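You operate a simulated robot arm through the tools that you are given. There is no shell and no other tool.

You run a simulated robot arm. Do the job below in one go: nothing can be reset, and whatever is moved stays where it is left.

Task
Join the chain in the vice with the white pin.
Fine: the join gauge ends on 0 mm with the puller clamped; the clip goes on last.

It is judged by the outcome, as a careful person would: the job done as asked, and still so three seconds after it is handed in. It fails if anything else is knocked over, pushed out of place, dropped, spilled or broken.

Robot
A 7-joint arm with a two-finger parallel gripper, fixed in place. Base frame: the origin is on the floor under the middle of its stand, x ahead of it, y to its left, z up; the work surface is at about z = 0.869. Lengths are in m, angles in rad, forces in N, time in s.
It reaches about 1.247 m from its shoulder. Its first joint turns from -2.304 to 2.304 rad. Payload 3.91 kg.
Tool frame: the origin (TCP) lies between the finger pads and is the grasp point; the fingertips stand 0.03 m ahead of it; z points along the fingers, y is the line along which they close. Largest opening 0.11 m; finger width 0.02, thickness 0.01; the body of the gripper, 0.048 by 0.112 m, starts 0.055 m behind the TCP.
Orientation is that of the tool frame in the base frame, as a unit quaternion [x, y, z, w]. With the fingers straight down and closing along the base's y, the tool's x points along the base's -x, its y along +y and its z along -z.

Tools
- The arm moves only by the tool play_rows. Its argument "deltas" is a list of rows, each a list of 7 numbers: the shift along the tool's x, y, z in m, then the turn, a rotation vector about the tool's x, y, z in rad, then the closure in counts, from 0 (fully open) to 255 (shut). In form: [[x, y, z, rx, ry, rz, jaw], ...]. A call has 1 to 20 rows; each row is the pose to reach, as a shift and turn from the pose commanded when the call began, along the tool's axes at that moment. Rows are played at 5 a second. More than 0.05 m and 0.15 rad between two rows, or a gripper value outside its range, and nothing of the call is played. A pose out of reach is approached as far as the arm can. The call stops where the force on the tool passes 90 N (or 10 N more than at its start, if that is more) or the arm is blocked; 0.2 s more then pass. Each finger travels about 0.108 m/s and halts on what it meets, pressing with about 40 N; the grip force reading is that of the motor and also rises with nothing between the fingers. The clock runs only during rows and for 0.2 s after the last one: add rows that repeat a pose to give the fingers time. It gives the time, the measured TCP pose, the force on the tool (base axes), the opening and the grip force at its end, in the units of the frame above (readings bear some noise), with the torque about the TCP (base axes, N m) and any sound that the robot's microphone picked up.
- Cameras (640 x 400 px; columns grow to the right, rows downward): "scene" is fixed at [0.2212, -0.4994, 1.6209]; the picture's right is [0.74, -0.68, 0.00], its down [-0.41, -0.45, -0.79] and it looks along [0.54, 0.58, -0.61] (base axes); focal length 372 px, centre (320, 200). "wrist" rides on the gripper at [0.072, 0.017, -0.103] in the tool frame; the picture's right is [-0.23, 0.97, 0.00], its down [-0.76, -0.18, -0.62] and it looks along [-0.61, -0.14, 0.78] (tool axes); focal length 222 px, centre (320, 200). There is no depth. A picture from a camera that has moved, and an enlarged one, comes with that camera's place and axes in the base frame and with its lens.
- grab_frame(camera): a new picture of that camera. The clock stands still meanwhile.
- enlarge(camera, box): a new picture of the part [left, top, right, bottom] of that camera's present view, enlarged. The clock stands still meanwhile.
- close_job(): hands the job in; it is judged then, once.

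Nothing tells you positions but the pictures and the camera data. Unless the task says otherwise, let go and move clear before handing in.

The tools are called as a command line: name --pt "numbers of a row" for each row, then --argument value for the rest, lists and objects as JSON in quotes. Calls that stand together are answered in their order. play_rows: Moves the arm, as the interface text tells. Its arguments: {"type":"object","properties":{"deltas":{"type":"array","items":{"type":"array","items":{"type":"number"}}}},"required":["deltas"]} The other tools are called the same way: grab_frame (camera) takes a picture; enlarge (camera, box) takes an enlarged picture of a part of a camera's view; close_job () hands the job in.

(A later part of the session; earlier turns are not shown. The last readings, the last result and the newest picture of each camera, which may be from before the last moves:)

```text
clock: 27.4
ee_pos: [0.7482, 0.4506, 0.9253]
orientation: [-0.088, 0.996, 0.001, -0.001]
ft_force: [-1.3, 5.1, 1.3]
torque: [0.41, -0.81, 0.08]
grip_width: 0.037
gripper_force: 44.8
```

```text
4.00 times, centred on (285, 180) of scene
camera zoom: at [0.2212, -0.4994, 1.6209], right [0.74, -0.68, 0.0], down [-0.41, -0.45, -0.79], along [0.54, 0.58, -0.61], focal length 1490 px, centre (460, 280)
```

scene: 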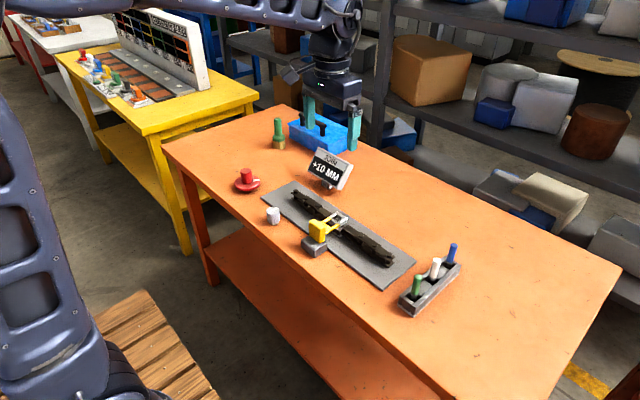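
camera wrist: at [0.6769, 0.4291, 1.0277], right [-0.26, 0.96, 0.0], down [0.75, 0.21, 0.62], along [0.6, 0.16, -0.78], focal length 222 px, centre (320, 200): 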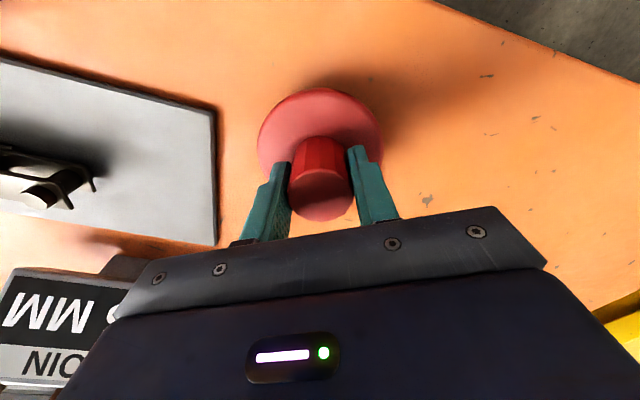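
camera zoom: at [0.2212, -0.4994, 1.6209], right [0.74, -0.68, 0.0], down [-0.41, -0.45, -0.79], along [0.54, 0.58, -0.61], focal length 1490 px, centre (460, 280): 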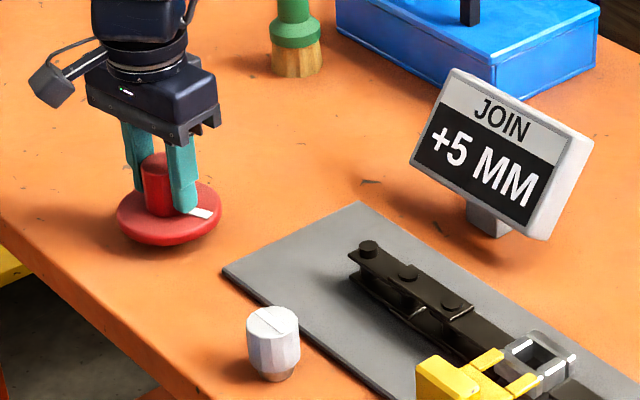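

Still +5. Another 0.1 rad.

play_rows --pt "0 0 0 0 0 0.05 255" --pt "0 0 0 0 0 0.1 255" --pt "0 0 0 0 0 0.1 255"

enlarge --camera "scene" --box '[205, 130, 365, 230]'

enlarge --camera "scene" --box '[225, 155, 275, 200]'

```text
clock: 28.2
ee_pos: [0.7485, 0.45, 0.9237]
orientation: [-0.038, 0.999, 0.0, 0.0]
ft_force: [-7.3, 3.2, 4.9]
torque: [-0.24, 0.52, 0.07]
grip_width: 0.0372
gripper_force: 45.3
```

```text
4.00 times, centred on (285, 180) of scene
camera zoom: at [0.2212, -0.4994, 1.6209], right [0.74, -0.68, 0.0], down [-0.41, -0.45, -0.79], along [0.54, 0.58, -0.61], focal length 1490 px, centre (460, 280)
```

zoom: 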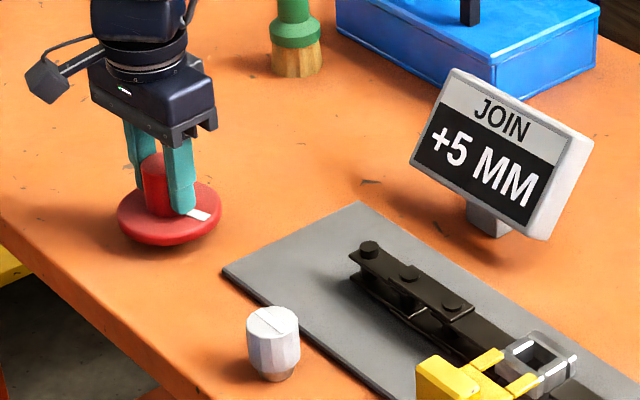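

```text
8.89 times, centred on (250, 178) of scene
camera zoom: at [0.2212, -0.4994, 1.6209], right [0.74, -0.68, 0.0], down [-0.41, -0.45, -0.79], along [0.54, 0.58, -0.61], focal length 3310 px, centre (942, 400)
```

zoom: 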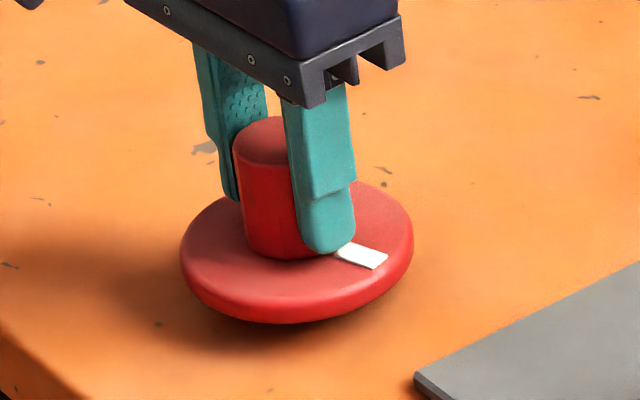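

Total turn is about 0.72 rad, still +5. Continuing in 0.1 rad steps.

play_rows --pt "0 0 0 0 0 0.05 255" --pt "0 0 0 0 0 0.1 255" --pt "0 0 0 0 0 0.1 255"

enlarge --camera "scene" --box '[205, 130, 365, 230]'

```text
clock: 29.0
ee_pos: [0.7486, 0.4502, 0.9241]
orientation: [0.012, 1.0, 0.0, 0.0]
ft_force: [-8.9, 14.2, 0.0]
torque: [0.09, 0.79, 0.06]
grip_width: 0.037
gripper_force: 45.2
```

```text
4.00 times, centred on (285, 180) of scene
camera zoom: at [0.2212, -0.4994, 1.6209], right [0.74, -0.68, 0.0], down [-0.41, -0.45, -0.79], along [0.54, 0.58, -0.61], focal length 1490 px, centre (460, 280)
```

zoom: 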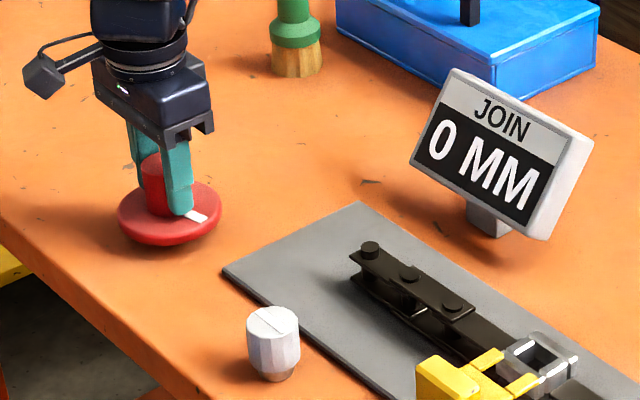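

The gauge flipped to 0 at about 0.82 rad total, in 5 mm steps. Assuming it started at a true +10, the middle of the 0 band is near 1.0–1.03 rad, so I'll turn another 0.19 rad.

play_rows --pt "0 0 0 0 0 0.07 255" --pt "0 0 0 0 0 0.14 255" --pt "0 0 0 0 0 0.19 255" --pt "0 0 0 0 0 0.19 255"

enlarge --camera "scene" --box '[205, 130, 365, 230]'

enlarge --camera "scene" --box '[290, 190, 400, 270]'

```text
clock: 30.0
ee_pos: [0.7487, 0.4508, 0.924]
orientation: [0.107, 0.994, 0.0, 0.0]
ft_force: [-1.4, 20.0, -0.9]
torque: [0.02, 0.52, -0.09]
grip_width: 0.0368
gripper_force: 45.3
```

```text
4.00 times, centred on (285, 180) of scene
camera zoom: at [0.2212, -0.4994, 1.6209], right [0.74, -0.68, 0.0], down [-0.41, -0.45, -0.79], along [0.54, 0.58, -0.61], focal length 1490 px, centre (460, 280)
```

zoom: 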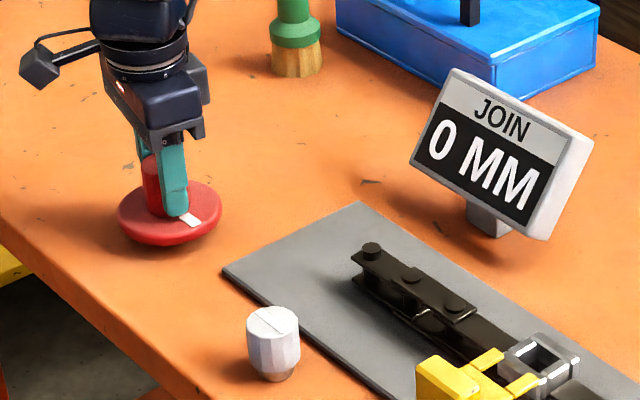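

```text
5.00 times, centred on (345, 230) of scene
camera zoom: at [0.2212, -0.4994, 1.6209], right [0.74, -0.68, 0.0], down [-0.41, -0.45, -0.79], along [0.54, 0.58, -0.61], focal length 1862 px, centre (195, 50)
```

zoom: 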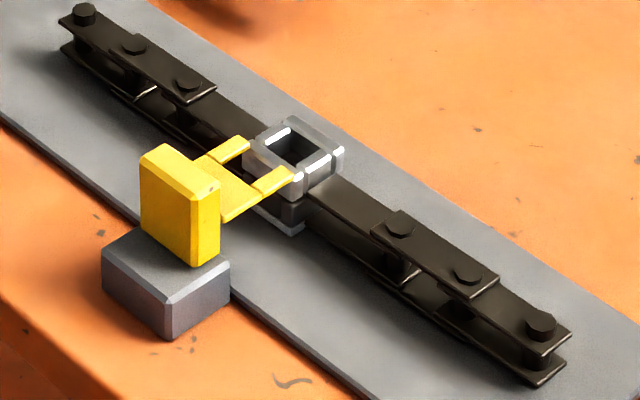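

The gauge reads 0, and the chain shift measured in the pictures (about 8 px right and 6 px down) matches 10 mm, so it's well centred. Now I'll let go gently and check that it holds.

play_rows --pt "0 0 0 0 0 0 120" --pt "0 0 0 0 0 0 0" --pt "0 0 0 0 0 0 0" --pt "0 0 0 0 0 0 0"

enlarge --camera "scene" --box '[205, 130, 365, 230]'

```text
clock: 31.0
ee_pos: [0.7485, 0.4493, 0.9243]
orientation: [0.106, 0.994, 0.0, -0.001]
ft_force: [0.8, 0.2, 0.3]
torque: [-0.01, 0.02, 0.01]
grip_width: 0.1102
gripper_force: 0.0
```

```text
4.00 times, centred on (285, 180) of scene
camera zoom: at [0.2212, -0.4994, 1.6209], right [0.74, -0.68, 0.0], down [-0.41, -0.45, -0.79], along [0.54, 0.58, -0.61], focal length 1490 px, centre (460, 280)
```

zoom: 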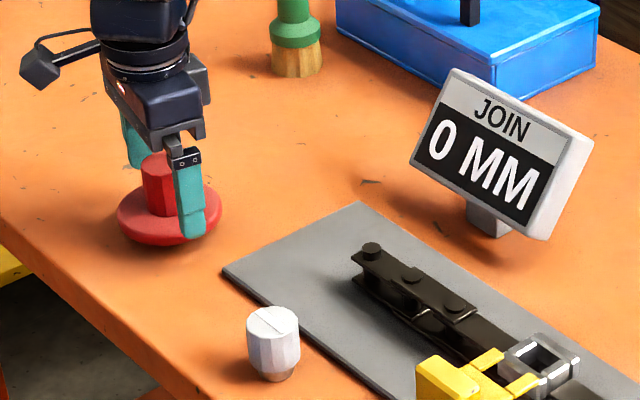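

It holds at 0 after release. Next I'll rise, turn the gripper counter-clockwise and travel back over the white knob, ready to turn it clockwise a quarter turn to clamp.

play_rows --pt "0 0 -0.045 0 0 0 0" --pt "0 0 -0.09 0 0 -0.1 0" --pt "0 -0.03 -0.09 0 0 -0.24 0" --pt "0 -0.07 -0.09 0 0 -0.38 0" --pt "-0.001 -0.11 -0.09 0 0 -0.52 0" --pt "-0.001 -0.15 -0.09 0 0 -0.66 0" --pt "-0.0017 -0.19 -0.09 0 0 -0.8 50" --pt "-0.0017 -0.2158 -0.09 0 0 -0.94 100" --pt "-0.0017 -0.2158 -0.09 0 0 -1.08 100" --pt "-0.0017 -0.2158 -0.09 0 0 -1.22 100" --pt "-0.0017 -0.2158 -0.09 0 0 -1.36 100" --pt "-0.0017 -0.2158 -0.09 0 0 -1.5 100" --pt "-0.0017 -0.2158 -0.09 0 0 -1.5 100"

grab_frame --camera "wrist"

enlarge --camera "scene" --box '[205, 130, 365, 230]'

```text
clock: 33.8
ee_pos: [0.7052, 0.2382, 1.0148]
orientation: [-0.601, 0.799, 0.001, -0.001]
ft_force: [0.0, 0.4, 0.3]
torque: [0.0, 0.0, -0.01]
grip_width: 0.0669
gripper_force: 0.1
```

```text
taken
camera wrist: at [0.6692, 0.1724, 1.1175], right [-0.87, 0.49, 0.0], down [0.38, 0.68, 0.62], along [0.3, 0.54, -0.78], focal length 222 px, centre (320, 200)
```

wrist: 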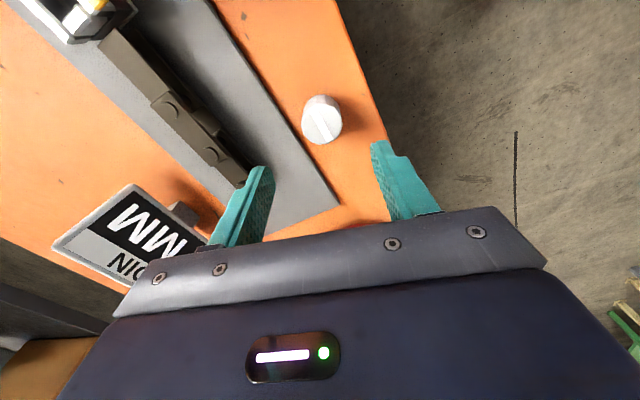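

```text
4.00 times, centred on (285, 180) of scene
camera zoom: at [0.2212, -0.4994, 1.6209], right [0.74, -0.68, 0.0], down [-0.41, -0.45, -0.79], along [0.54, 0.58, -0.61], focal length 1490 px, centre (460, 280)
```

zoom: 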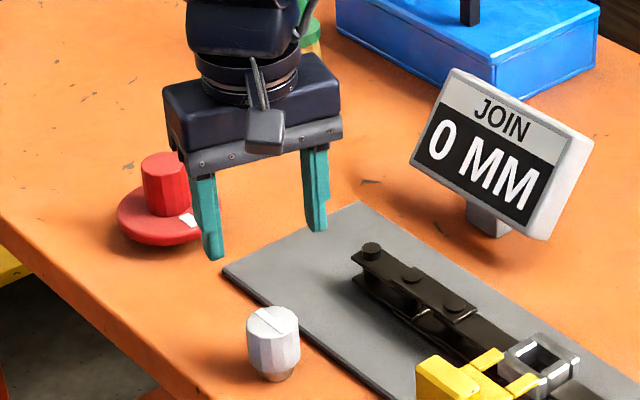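

I'm above the white knob with fingers part-closed and the gauge still at 0. Descending around the knob.

play_rows --pt "0 0 0.04 0 0 0 100" --pt "0 0 0.08 0 0 0 100" --pt "0 0 0.104 0 0 0 100" --pt "0 0 0.104 0 0 0 100"

grab_frame --camera "wrist"

```text
clock: 34.8
ee_pos: [0.7063, 0.2375, 0.9086]
orientation: [-0.6, 0.8, 0.001, 0.0]
ft_force: [0.1, -1.3, 0.2]
torque: [0.04, -0.01, -0.01]
grip_width: 0.0669
gripper_force: 0.1
```

```text
taken
camera wrist: at [0.6703, 0.1722, 1.0126], right [-0.87, 0.49, 0.0], down [0.38, 0.68, 0.62], along [0.31, 0.54, -0.78], focal length 222 px, centre (320, 200)
```

wrist: 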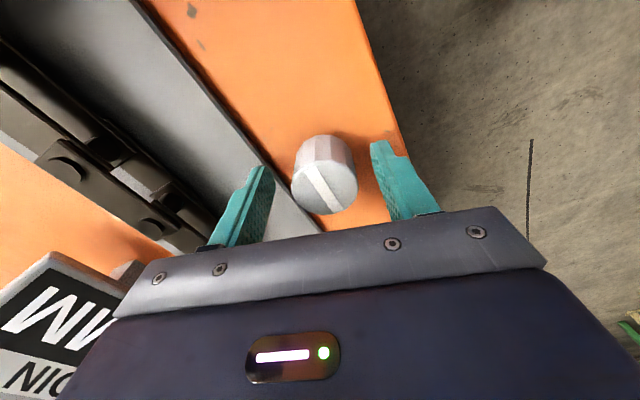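

The knob sits about 2–3 mm toward +y of the tool. I'll correct, close on it, and begin turning clockwise.

play_rows --pt "0.001 0.0022 0 0 0 0 100" --pt "0.001 0.0022 0 0 0 0 180" --pt "0.001 0.0022 0 0 0 0 255" --pt "0.001 0.0022 0 0 0 0 255" --pt "0.001 0.0022 0 0 0 0 255"

grab_frame --camera "wrist"

```text
clock: 36.0
ee_pos: [0.7036, 0.2373, 0.9108]
orientation: [-0.601, 0.799, 0.0, 0.0]
ft_force: [3.5, -0.9, 1.6]
torque: [0.33, 0.54, 0.0]
grip_width: 0.0399
gripper_force: 45.1
```

```text
taken
camera wrist: at [0.6676, 0.1721, 1.0134], right [-0.87, 0.49, 0.0], down [0.38, 0.68, 0.62], along [0.31, 0.54, -0.78], focal length 222 px, centre (320, 200)
```

wrist: 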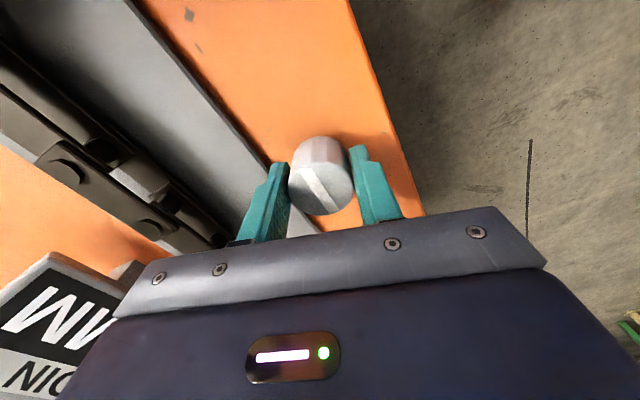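

The grip is well centred with little side force. Now turning clockwise.

play_rows --pt "0 0 0 0 0 0.1 255" --pt "0 0 0 0 0 0.2 255" --pt "0 0 0 0 0 0.3 255" --pt "0 0 0 0 0 0.4 255" --pt "0 0 0 0 0 0.5 255" --pt "0 0 0 0 0 0.6 255" --pt "0 0 0 0 0 0.7 255" --pt "0 0 0 0 0 0.8 255" --pt "0 0 0 0 0 0.9 255" --pt "0 0 0 0 0 1.0 255" --pt "0 0 0 0 0 1.1 255" --pt "0 0 0 0 0 1.2 255" --pt "0 0 0 0 0 1.3 255" --pt "0 0 0 0 0 1.4 255"

grab_frame --camera "wrist"

enlarge --camera "scene" --box '[205, 130, 365, 230]'

```text
clock: 39.0
ee_pos: [0.7024, 0.2393, 0.9103]
orientation: [0.055, 0.998, 0.0, 0.0]
ft_force: [-7.7, 48.3, -20.7]
torque: [1.01, 0.73, 0.13]
grip_width: 0.0396
gripper_force: 45.0
```

```text
taken
camera wrist: at [0.632, 0.2646, 1.0136], right [0.33, 0.94, 0.0], down [0.74, -0.26, 0.62], along [0.59, -0.21, -0.78], focal length 222 px, centre (320, 200)
```

wrist: 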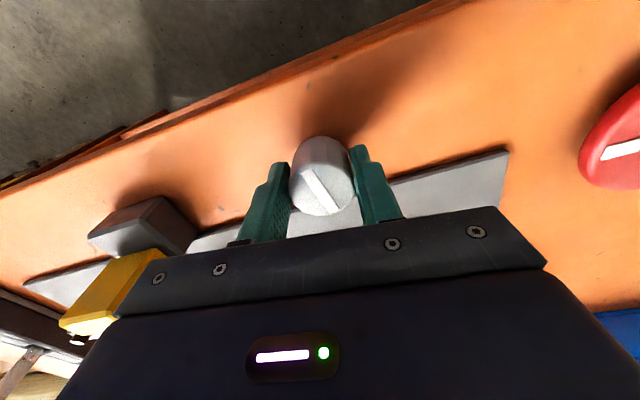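

```text
4.00 times, centred on (285, 180) of scene
camera zoom: at [0.2212, -0.4994, 1.6209], right [0.74, -0.68, 0.0], down [-0.41, -0.45, -0.79], along [0.54, 0.58, -0.61], focal length 1490 px, centre (460, 280)
```

zoom: 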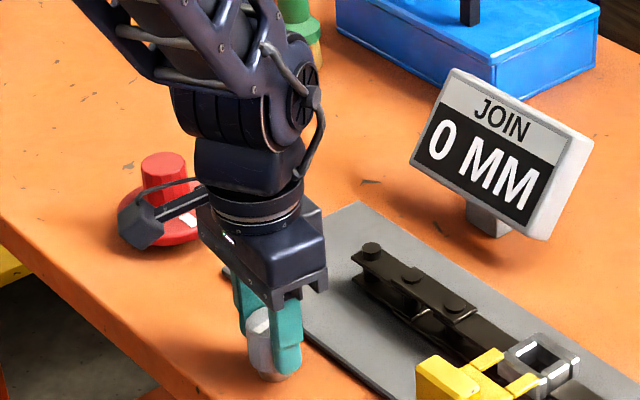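

The knob followed, with the gauge still at 0, and about 0.2 rad is left to the clockwise stop. I'll re-centre slightly in +y and turn the rest until it resists.

play_rows --pt "0 0.0015 0 0 0 0.06 255" --pt "0 0.0015 0 0 0 0.12 255" --pt "0 0.0015 0 0 0 0.18 255" --pt "0 0.0015 0 0 0 0.24 255" --pt "0 0.0015 0 0 0 0.28 255"

grab_frame --camera "wrist"

enlarge --camera "scene" --box '[205, 130, 365, 230]'

```text
clock: 40.2
ee_pos: [0.7043, 0.2405, 0.9112]
orientation: [0.195, 0.981, 0.001, 0.001]
ft_force: [5.1, 41.6, -12.3]
torque: [0.06, -0.11, 0.24]
grip_width: 0.0393
gripper_force: 45.7
```

```text
taken
camera wrist: at [0.6432, 0.2832, 1.0139], right [0.58, 0.81, 0.0], down [0.63, -0.46, 0.62], along [0.51, -0.36, -0.78], focal length 222 px, centre (320, 200)
```

wrist: 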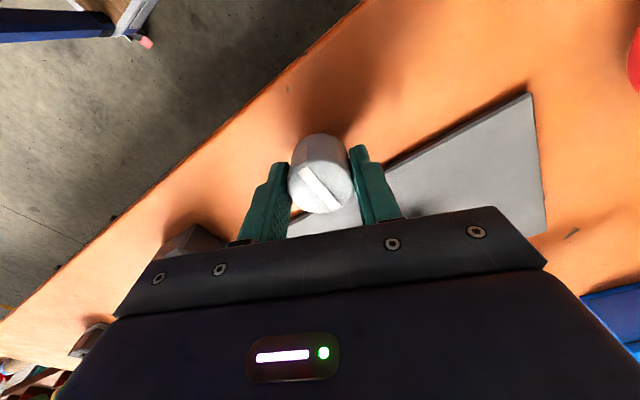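

```text
4.00 times, centred on (285, 180) of scene
camera zoom: at [0.2212, -0.4994, 1.6209], right [0.74, -0.68, 0.0], down [-0.41, -0.45, -0.79], along [0.54, 0.58, -0.61], focal length 1490 px, centre (460, 280)
```

zoom: 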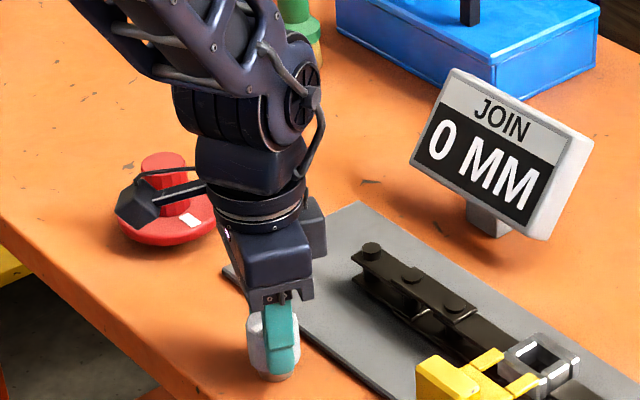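

The line slid relative to the fingers in the last bit, which matches the clockwise stop I found earlier. I'll release, rise and check the mark and the gauge.

play_rows --pt "0 0.001 0 0 0 0 180" --pt "0 0 0 0 0 0 100" --pt "0 0 0 0 0 0 60" --pt "0 0 -0.03 0 0 -0.1 40" --pt "0 0 -0.06 0 0 -0.2 0" --pt "0 0 -0.09 0 0 -0.3 0" --pt "0 0 -0.12 0 0 -0.393 0"

enlarge --camera "scene" --box '[205, 130, 365, 230]'

enlarge --camera "scene" --box '[250, 195, 300, 235]'

```text
clock: 41.8
ee_pos: [0.7044, 0.24, 1.0289]
orientation: [-0.001, 1.0, 0.0, 0.0]
ft_force: [0.2, 0.5, 0.3]
torque: [-0.03, 0.0, -0.04]
grip_width: 0.1099
gripper_force: 0.0
```

```text
4.00 times, centred on (285, 180) of scene
camera zoom: at [0.2212, -0.4994, 1.6209], right [0.74, -0.68, 0.0], down [-0.41, -0.45, -0.79], along [0.54, 0.58, -0.61], focal length 1490 px, centre (460, 280)
```

zoom: 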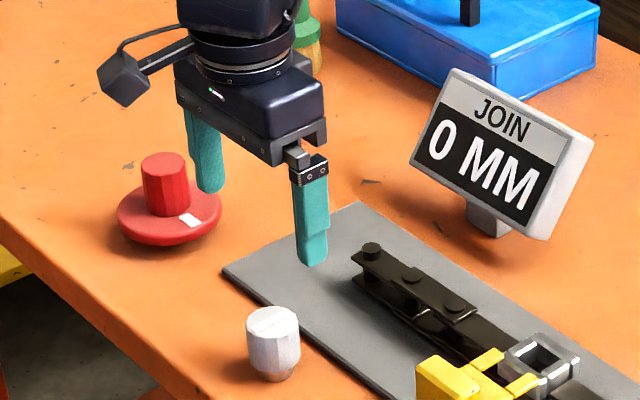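

```text
10.00 times, centred on (275, 215) of scene
camera zoom: at [0.2212, -0.4994, 1.6209], right [0.74, -0.68, 0.0], down [-0.41, -0.45, -0.79], along [0.54, 0.58, -0.61], focal length 3724 px, centre (770, 50)
```

zoom: 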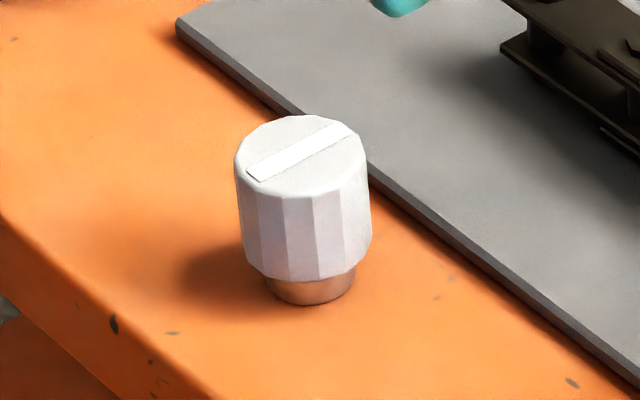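

The knob's mark is back at its original clamped position and the gauge holds at 0 mm. Now I'll go over to the pin rack and look closely at the white pin.

play_rows --pt "0 0 -0.04 0 0 0 0" --pt "-0.008 -0.045 -0.05 0 0 0 0" --pt "-0.016 -0.09 -0.05 0 0 0 0" --pt "-0.024 -0.135 -0.05 0 0 0 0" --pt "-0.032 -0.18 -0.05 0 0 0 0" --pt "-0.04 -0.225 -0.05 0 0 0 0" --pt "-0.048 -0.27 -0.05 0 0 0 0" --pt "-0.056 -0.315 -0.05 0 0 0 0" --pt "-0.064 -0.36 -0.05 0 0 0 0" --pt "-0.072 -0.405 -0.05 0 0 0 0" --pt "-0.08 -0.45 -0.05 0 0 0 0" --pt "-0.088 -0.485 -0.05 0 0 0 0" --pt "-0.088 -0.485 -0.05 0 0 0 0"

grab_frame --camera "wrist"

enlarge --camera "wrist" --box '[220, 80, 420, 200]'

enlarge --camera "scene" --box '[380, 230, 480, 320]'

```text
clock: 44.6
ee_pos: [0.7921, -0.2455, 1.0804]
orientation: [-0.001, 1.0, 0.001, 0.0]
ft_force: [0.8, -0.8, 0.0]
torque: [0.02, 0.02, -0.01]
grip_width: 0.1102
gripper_force: 0.0
```

```text
taken
camera wrist: at [0.7194, -0.2293, 1.1833], right [0.23, 0.97, 0.0], down [0.76, -0.18, 0.62], along [0.61, -0.14, -0.78], focal length 222 px, centre (320, 200)
```

wrist: 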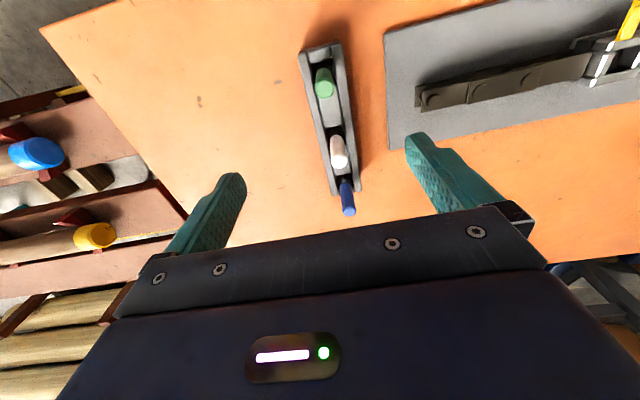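

```text
3.20 times, centred on (320, 140) of wrist
camera zoom: at [0.7194, -0.2293, 1.1833], right [0.23, 0.97, 0.0], down [0.76, -0.18, 0.62], along [0.61, -0.14, -0.78], focal length 711 px, centre (320, 392)
```

zoom: 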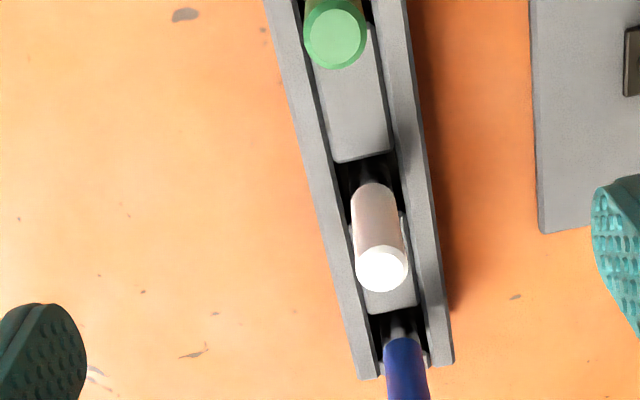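

```text
4.44 times, centred on (430, 275) of scene
camera zoom: at [0.2212, -0.4994, 1.6209], right [0.74, -0.68, 0.0], down [-0.41, -0.45, -0.79], along [0.54, 0.58, -0.61], focal length 1655 px, centre (-169, -133)
```

zoom: 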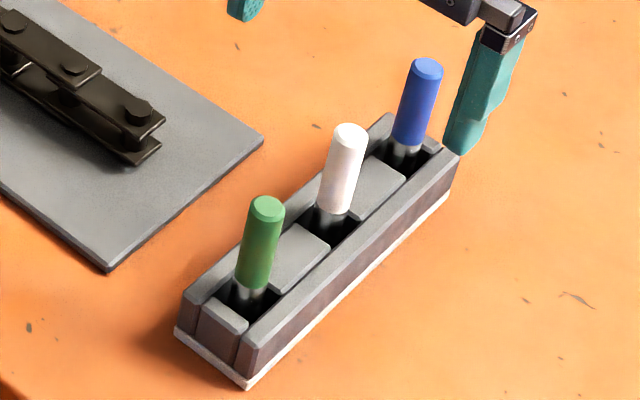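

The white pin stands upright at about (0.836, -0.237), with its handle from about z 0.908 to 0.974. Before picking it, I want a straight-down look at the join so I know the hole position; I'll tilt the wrist camera to vertical above it.

play_rows --pt "-0.004 0.04 0 -0.02 0.08 0 0" --pt "-0.008 0.08 0 -0.04 0.16 0 0" --pt "-0.012 0.12 0 -0.06 0.245 0 0" --pt "-0.016 0.16 0 -0.08 0.33 0 0" --pt "-0.02 0.2 0 -0.1 0.41 0 0" --pt "-0.026 0.24 0 -0.12 0.495 0 0" --pt "-0.032 0.28 0.01 -0.14 0.58 0 0" --pt "-0.038 0.315 0.02 -0.155 0.657 0 0" --pt "-0.038 0.315 0.02 -0.155 0.657 0 0"

grab_frame --camera "wrist"

enlarge --camera "wrist" --box '[240, 130, 400, 240]'

```text
clock: 46.6
ee_pos: [0.8299, 0.0708, 1.0605]
orientation: [0.001, 0.943, 0.076, -0.324]
ft_force: [-0.6, -0.2, -0.4]
torque: [-0.01, -0.04, -0.05]
grip_width: 0.11
gripper_force: 0.0
```

```text
taken
camera wrist: at [0.8355, 0.0684, 1.1873], right [0.23, 0.97, 0.0], down [0.97, -0.23, 0.0], along [0.0, 0.0, -1.0], focal length 222 px, centre (320, 200)
```

wrist: 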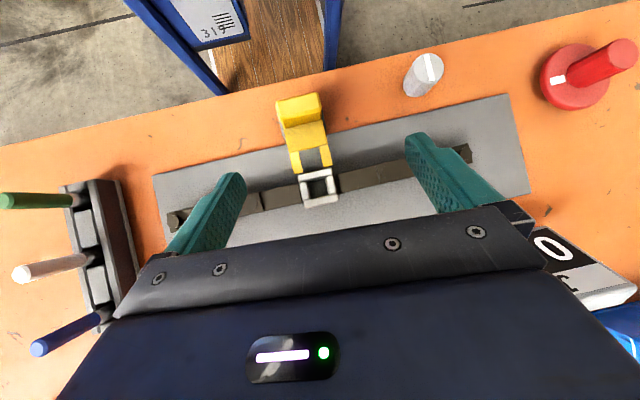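

```text
3.64 times, centred on (320, 185) of wrist
camera zoom: at [0.8355, 0.0684, 1.1873], right [0.23, 0.97, 0.0], down [0.97, -0.23, 0.0], along [0.0, 0.0, -1.0], focal length 808 px, centre (320, 254)
```

zoom: 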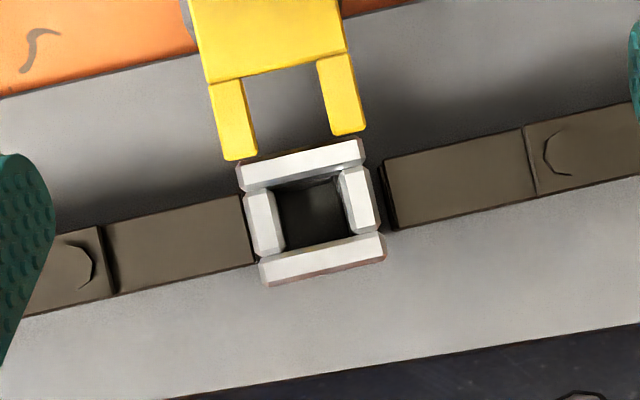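

From straight above, the square bushing's opening is about 20 mm wide and centred near (0.821, 0.070), top near z 0.911. Now I'll look straight down over the white pin the same way to fix its position.

play_rows --pt "0.0015 -0.0434 -0.0068 0 0 0 0" --pt "0.003 -0.0869 -0.0137 0 0 0 0" --pt "0.0045 -0.1303 -0.0205 0 0 0 0" --pt "0.006 -0.1738 -0.0274 0 0 0 0" --pt "0.0074 -0.2172 -0.0342 0 0 0 0" --pt "0.0089 -0.2607 -0.0411 0 0 0 0" --pt "0.0104 -0.3041 -0.0479 0 0 0 0" --pt "0.0104 -0.3041 -0.0479 0 0 0 0"

enlarge --camera "wrist" --box '[240, 130, 400, 240]'

```text
clock: 48.4
ee_pos: [0.8358, -0.2395, 1.0593]
orientation: [-0.001, 0.943, 0.075, -0.324]
ft_force: [0.6, 0.3, -0.5]
torque: [-0.01, -0.02, -0.03]
grip_width: 0.11
gripper_force: 0.0
```

```text
3.64 times, centred on (320, 185) of wrist
camera zoom: at [0.8423, -0.2411, 1.1866], right [0.23, 0.97, 0.0], down [0.97, -0.23, 0.0], along [0.0, 0.0, -1.0], focal length 808 px, centre (320, 254)
```

zoom: 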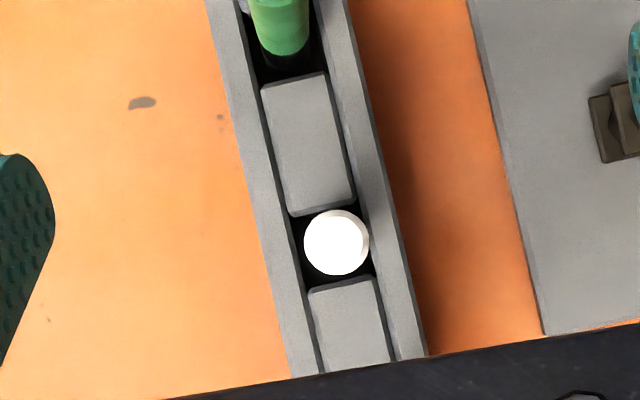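

The white pin's top is centred near (0.840, -0.2365) and is about 17 mm across. I'll level the tool above it.

play_rows --pt "-0.0011 0.0002 0.0008 0.019 -0.082 0 0" --pt "-0.0022 0.0004 0.0016 0.039 -0.164 0 0" --pt "-0.0033 0.0006 0.0024 0.058 -0.246 0 0" --pt "-0.0044 0.0008 0.0032 0.078 -0.328 0 0" --pt "-0.0055 0.001 0.004 0.097 -0.41 0 0" --pt "-0.0066 0.0012 0.0048 0.116 -0.492 0 0" --pt "-0.0077 0.0014 0.0056 0.136 -0.575 0 0" --pt "-0.0088 0.0017 0.0063 0.155 -0.657 0 0" --pt "-0.0088 0.0017 0.0063 0.155 -0.657 0 0"

grab_frame --camera "wrist"

```text
clock: 50.4
ee_pos: [0.8387, -0.2358, 1.0496]
orientation: [-0.001, 1.0, 0.0, -0.001]
ft_force: [0.0, 0.1, -0.6]
torque: [0.0, -0.02, -0.02]
grip_width: 0.1102
gripper_force: 0.2
```

```text
taken
camera wrist: at [0.7656, -0.2193, 1.1533], right [0.23, 0.97, 0.0], down [0.76, -0.18, 0.62], along [0.61, -0.14, -0.78], focal length 222 px, centre (320, 200)
```

wrist: 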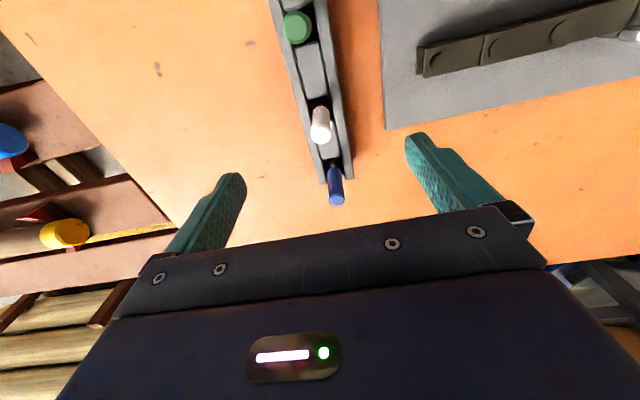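

The pin is nearly under the TCP. I'll descend around its handle to about z 0.943.

play_rows --pt "0 0 0.03 0 0 0 0" --pt "0 0 0.06 0 0 0 40" --pt "0 0 0.09 0 0 0 80" --pt "0 0 0.106 0 0 0 100" --pt "0 0 0.106 0 0 0 100"

grab_frame --camera "wrist"

enlarge --camera "scene" --box '[380, 220, 480, 310]'

```text
clock: 51.6
ee_pos: [0.8384, -0.236, 0.9441]
orientation: [-0.001, 1.0, 0.0, 0.0]
ft_force: [-0.3, -0.3, 0.0]
torque: [-0.01, -0.02, -0.04]
grip_width: 0.0668
gripper_force: 0.0
```

```text
taken
camera wrist: at [0.7649, -0.2186, 1.0472], right [0.23, 0.97, 0.0], down [0.76, -0.18, 0.62], along [0.61, -0.14, -0.78], focal length 222 px, centre (320, 200)
```

wrist: 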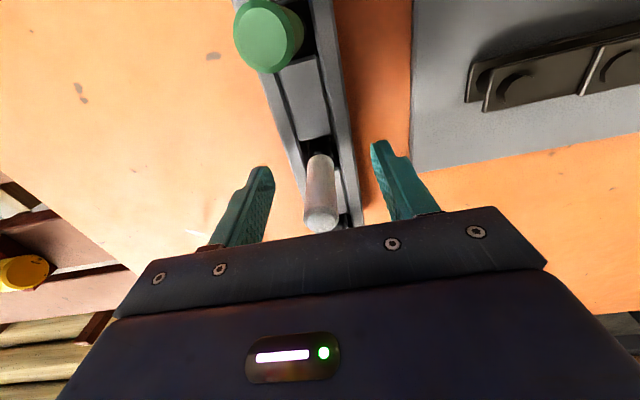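

```text
4.44 times, centred on (430, 265) of scene
camera zoom: at [0.2212, -0.4994, 1.6209], right [0.74, -0.68, 0.0], down [-0.41, -0.45, -0.79], along [0.54, 0.58, -0.61], focal length 1655 px, centre (-169, -89)
```

zoom: 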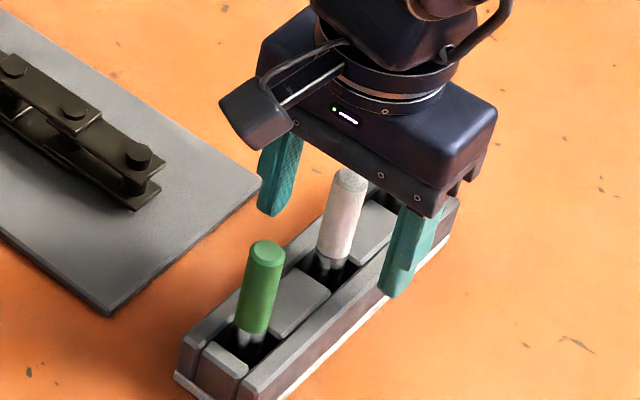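

The handle is between the fingers. Closing on it now, without lifting yet.

play_rows --pt "0 0.0005 0 0 0 0 180" --pt "0 0.0005 0 0 0 0 255" --pt "0 0.0005 0 0 0 0 255" --pt "0 0.0005 0 0 0 0 255"

grab_frame --camera "wrist"

```text
clock: 52.6
ee_pos: [0.8378, -0.2348, 0.9434]
orientation: [-0.001, 1.0, 0.001, 0.0]
ft_force: [1.4, -0.1, -0.2]
torque: [-0.07, -0.01, 0.0]
grip_width: 0.0168
gripper_force: 39.4
```

```text
taken
camera wrist: at [0.7653, -0.2182, 1.0473], right [0.23, 0.97, 0.0], down [0.76, -0.18, 0.62], along [0.61, -0.14, -0.78], focal length 222 px, centre (320, 200)
```

wrist: 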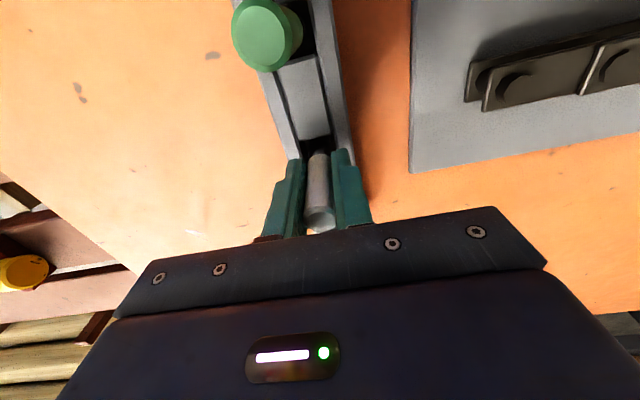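

The pin is gripped (16.8 mm). Lifting it straight up out of the rack.

play_rows --pt "0 0 -0.01 0 0 0 255" --pt "0 0 -0.025 0 0 0 255" --pt "0 0 -0.04 0 0 0 255" --pt "0 0 -0.06 0 0 0 255" --pt "0 0 -0.08 0 0 0 255" --pt "0 0 -0.1 0 0 0 255" --pt "0 0 -0.12 0 0 0 255" --pt "0 0 -0.13 0 0 0 255"

grab_frame --camera "wrist"

enlarge --camera "scene" --box '[380, 180, 480, 270]'

enlarge --camera "scene" --box '[380, 230, 480, 320]'

```text
clock: 54.4
ee_pos: [0.8391, -0.2342, 1.0747]
orientation: [0.0, 1.0, 0.0, 0.0]
ft_force: [0.4, -1.0, -0.6]
torque: [0.0, -0.01, -0.02]
grip_width: 0.017
gripper_force: 40.3
```

```text
taken
camera wrist: at [0.7662, -0.2184, 1.1785], right [0.23, 0.97, 0.0], down [0.76, -0.18, 0.62], along [0.61, -0.14, -0.78], focal length 222 px, centre (320, 200)
```

wrist: 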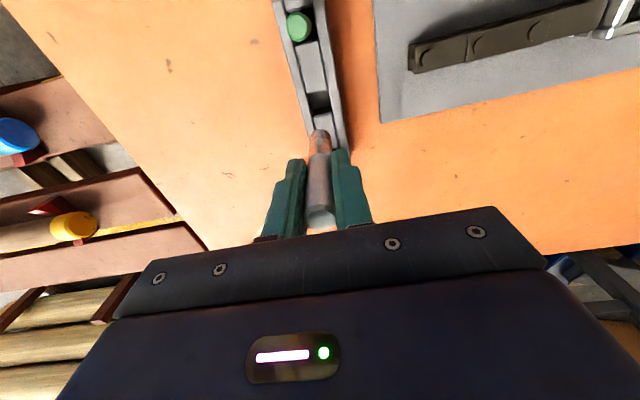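

```text
4.44 times, centred on (430, 225) of scene
camera zoom: at [0.2212, -0.4994, 1.6209], right [0.74, -0.68, 0.0], down [-0.41, -0.45, -0.79], along [0.54, 0.58, -0.61], focal length 1655 px, centre (-169, 89)
```

zoom: 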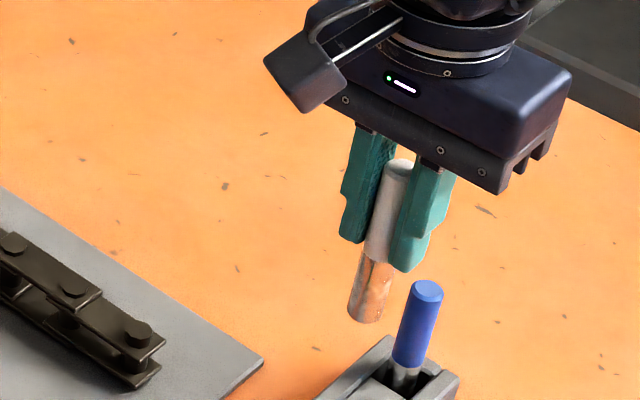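

```text
4.44 times, centred on (430, 275) of scene
camera zoom: at [0.2212, -0.4994, 1.6209], right [0.74, -0.68, 0.0], down [-0.41, -0.45, -0.79], along [0.54, 0.58, -0.61], focal length 1655 px, centre (-169, -133)
```

zoom: 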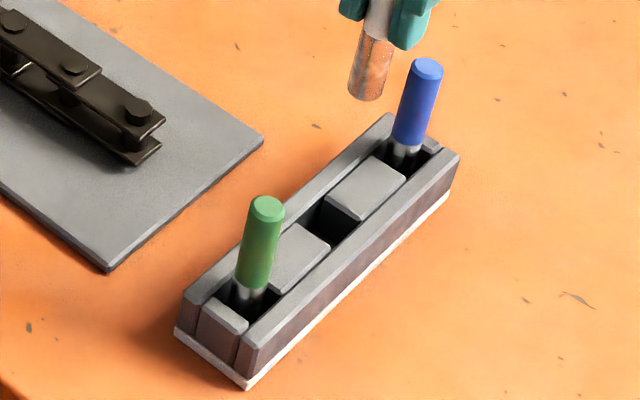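

The pin came out cleanly: its shank is about 16 mm thick, with its bottom about 75 mm below the TCP. Now I'll carry it over the bushing, staying high.

play_rows --pt "0.002 0.03 0 0 0 0 255" --pt "0.004 0.07 0 0 0 0 255" --pt "0.006 0.11 0 0 0 0 255" --pt "0.009 0.15 0 0 0 0 255" --pt "0.011 0.19 0 0 0 0 255" --pt "0.013 0.23 0 0 0 0 255" --pt "0.016 0.27 0.01 0 0 0 255" --pt "0.018 0.295 0.02 0 0 0 255" --pt "0.018 0.304 0.03 0 0 0 255" --pt "0.018 0.304 0.04 0 0 0 255" --pt "0.018 0.304 0.04 0 0 0 255"

enlarge --camera "wrist" --box '[240, 90, 400, 240]'

enlarge --camera "scene" --box '[300, 160, 390, 240]'

```text
clock: 56.8
ee_pos: [0.8211, 0.0695, 1.0344]
orientation: [-0.001, 1.0, 0.0, 0.0]
ft_force: [0.8, -0.4, -0.3]
torque: [0.01, 0.03, 0.03]
grip_width: 0.0169
gripper_force: 39.5
```

```text
2.67 times, centred on (320, 165) of wrist
camera zoom: at [0.7477, 0.0858, 1.1381], right [0.23, 0.97, 0.0], down [0.76, -0.18, 0.62], along [0.61, -0.14, -0.78], focal length 592 px, centre (320, 293)
```

zoom: 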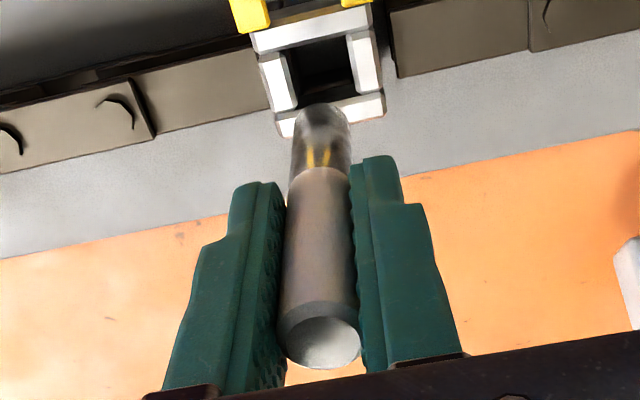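

```text
5.00 times, centred on (345, 200) of scene
camera zoom: at [0.2212, -0.4994, 1.6209], right [0.74, -0.68, 0.0], down [-0.41, -0.45, -0.79], along [0.54, 0.58, -0.61], focal length 1862 px, centre (195, 200)
```

zoom: 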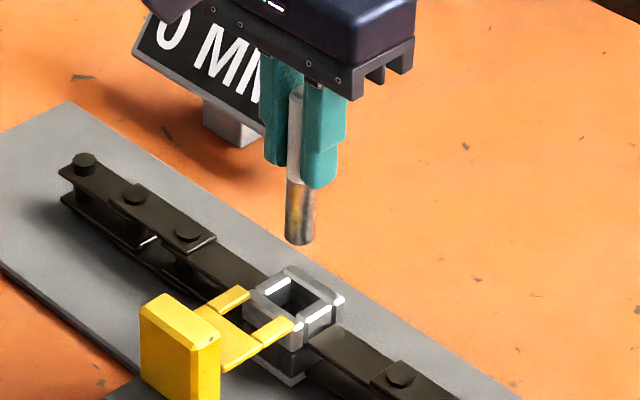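

The pin bottom (about (0.822, 0.069)) and the bushing centre (about (0.822, 0.069)) agree to around a millimetre in both views. I'll lower to just above the opening and recheck.

play_rows --pt "0 0 0.012 0 0 0 255" --pt "0 0 0.024 0 0 0 255" --pt "0 0 0.034 0 0 0 255" --pt "0 0 0.04 0 0 0 255" --pt "0 0 0.04 0 0 0 255"

enlarge --camera "wrist" --box '[270, 100, 370, 180]'

enlarge --camera "scene" --box '[310, 190, 370, 240]'

```text
clock: 58.0
ee_pos: [0.8196, 0.069, 0.9933]
orientation: [-0.001, 1.0, -0.001, 0.0]
ft_force: [0.0, 0.1, -1.1]
torque: [-0.02, -0.01, 0.02]
grip_width: 0.0171
gripper_force: 39.6
```

```text
5.00 times, centred on (320, 140) of wrist
camera zoom: at [0.7479, 0.0847, 1.0974], right [0.23, 0.97, 0.0], down [0.76, -0.18, 0.62], along [0.61, -0.14, -0.78], focal length 1111 px, centre (320, 500)
```

zoom: 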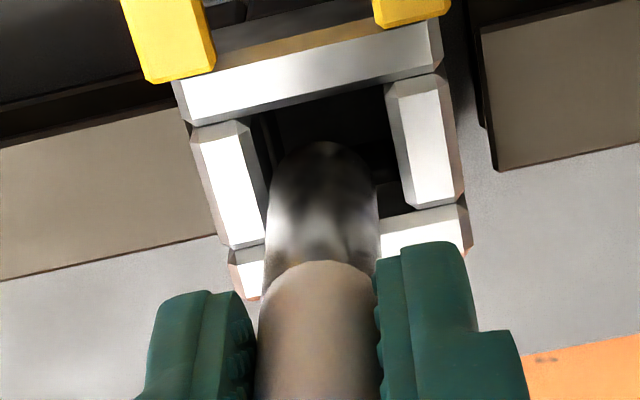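

```text
8.00 times, centred on (340, 215) of scene
camera zoom: at [0.2212, -0.4994, 1.6209], right [0.74, -0.68, 0.0], down [-0.41, -0.45, -0.79], along [0.54, 0.58, -0.61], focal length 2979 px, centre (160, 80)
```

zoom: 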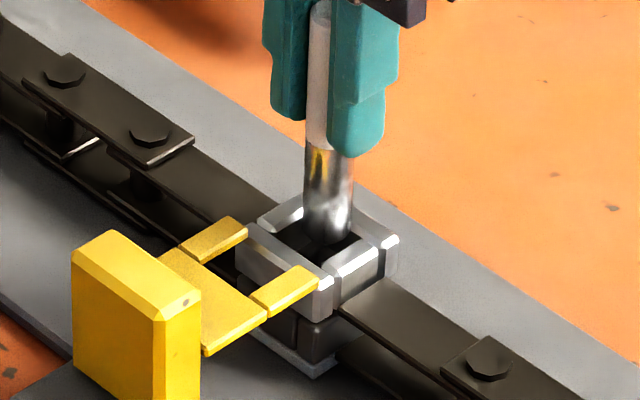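

The pin hovers just over the opening and looks close to centred, but I want a sharper check of the small offsets before going in.

enlarge --camera "scene" --box '[324, 200, 356, 224]'

enlarge --camera "wrist" --box '[295, 105, 350, 155]'

```text
16.00 times, centred on (340, 212) of scene
camera zoom: at [0.2212, -0.4994, 1.6209], right [0.74, -0.68, 0.0], down [-0.41, -0.45, -0.79], along [0.54, 0.58, -0.61], focal length 5959 px, centre (0, 8)
```

zoom: 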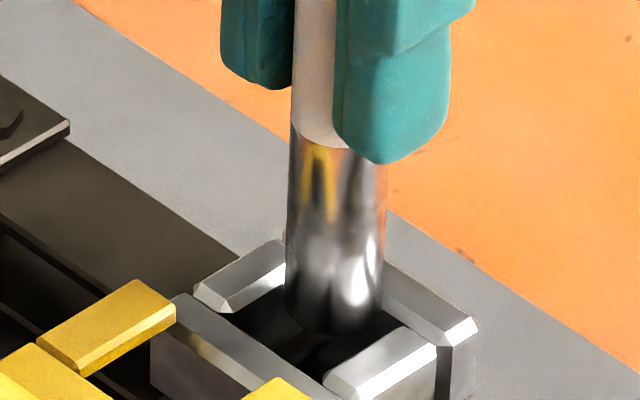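

```text
8.00 times, centred on (322, 130) of wrist
camera zoom: at [0.7479, 0.0847, 1.0974], right [0.23, 0.97, 0.0], down [0.76, -0.18, 0.62], along [0.61, -0.14, -0.78], focal length 1777 px, centre (300, 760)
```

zoom: 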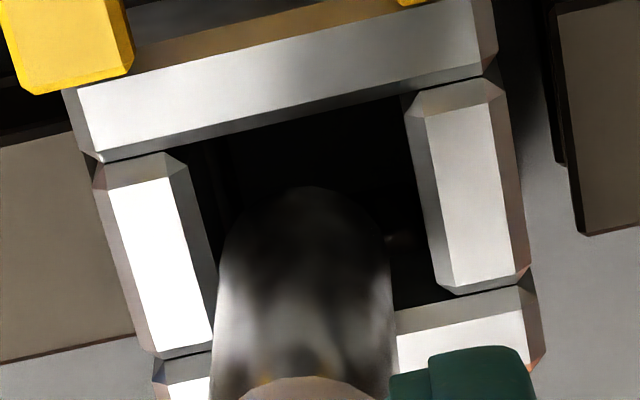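

Comparing both views, the pin bottom is about 3 mm above the opening and offset by roughly +3.7 mm in x and -1.5 mm in y. I'll correct that and re-check.

play_rows --pt "0.0018 0.0008 0 0 0 0 255" --pt "0.0037 0.0015 0 0 0 0 255" --pt "0.0037 0.0015 0 0 0 0 255" --pt "0.0037 0.0015 0 0 0 0 255"

enlarge --camera "scene" --box '[324, 200, 356, 224]'

enlarge --camera "wrist" --box '[295, 105, 350, 155]'

```text
clock: 59.0
ee_pos: [0.8175, 0.0693, 0.9937]
orientation: [-0.002, 1.0, 0.0, 0.0]
ft_force: [0.7, -0.9, -1.3]
torque: [-0.01, -0.02, -0.02]
grip_width: 0.0171
gripper_force: 40.9
```

```text
16.00 times, centred on (340, 212) of scene
camera zoom: at [0.2212, -0.4994, 1.6209], right [0.74, -0.68, 0.0], down [-0.41, -0.45, -0.79], along [0.54, 0.58, -0.61], focal length 5959 px, centre (0, 8)
```

zoom: 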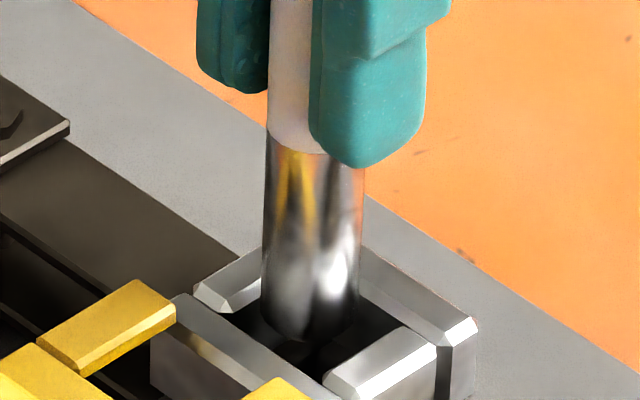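

```text
8.00 times, centred on (322, 130) of wrist
camera zoom: at [0.7438, 0.0866, 1.0975], right [0.23, 0.97, 0.0], down [0.76, -0.18, 0.62], along [0.61, -0.14, -0.78], focal length 1777 px, centre (300, 760)
```

zoom: 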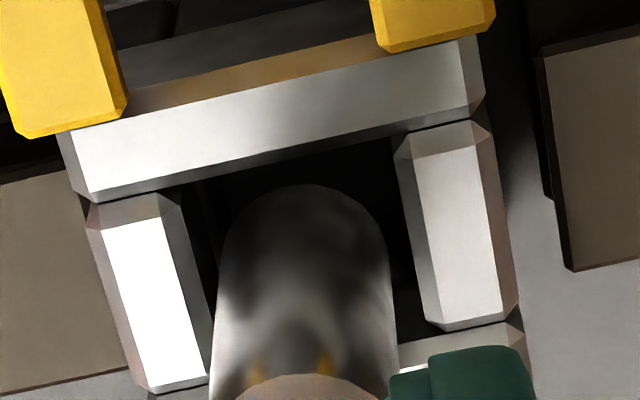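

Now the pin bottom is centred on the opening in both views to within about a millimetre. Lowering it in slowly.

play_rows --pt "-0.0004 -0.0003 0.004 0 0 0 255" --pt "-0.0004 -0.0003 0.008 0 0 0 255" --pt "-0.0004 -0.0003 0.012 0 0 0 255" --pt "-0.0004 -0.0003 0.016 0 0 0 255" --pt "-0.0004 -0.0003 0.02 0 0 0 255" --pt "-0.0004 -0.0003 0.02 0 0 0 255"

enlarge --camera "scene" --box '[316, 190, 364, 226]'

enlarge --camera "wrist" --box '[285, 115, 365, 175]'

```text
clock: 60.4
ee_pos: [0.8157, 0.0702, 0.9742]
orientation: [0.0, 1.0, 0.0, 0.0]
ft_force: [0.2, -0.5, -1.5]
torque: [-0.01, -0.01, 0.0]
grip_width: 0.0168
gripper_force: 40.2
```

```text
11.11 times, centred on (340, 208) of scene
camera zoom: at [0.2212, -0.4994, 1.6209], right [0.74, -0.68, 0.0], down [-0.41, -0.45, -0.79], along [0.54, 0.58, -0.61], focal length 4138 px, centre (98, 111)
```

zoom: 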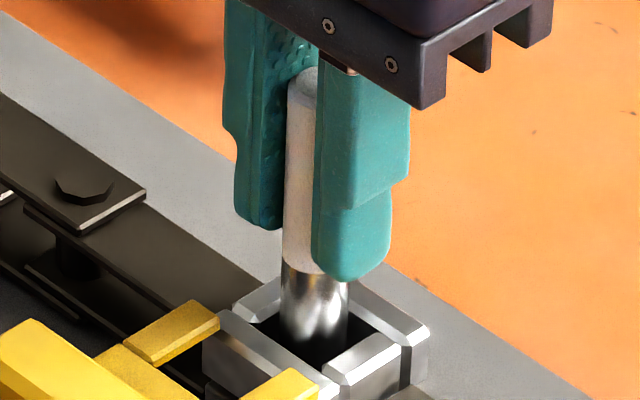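

```text
6.67 times, centred on (325, 145) of wrist
camera zoom: at [0.7445, 0.0868, 1.0774], right [0.23, 0.97, 0.0], down [0.76, -0.18, 0.62], along [0.61, -0.14, -0.78], focal length 1481 px, centre (287, 567)
```

zoom: 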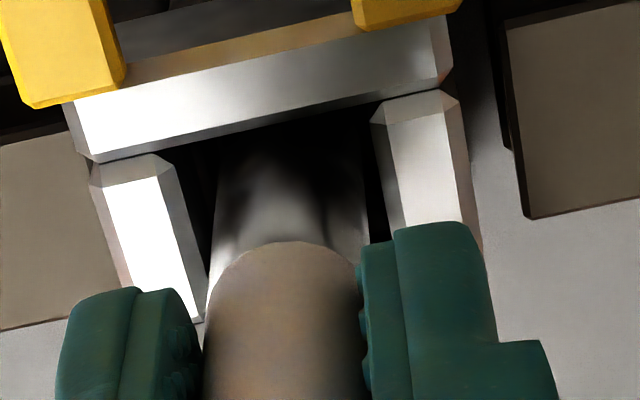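

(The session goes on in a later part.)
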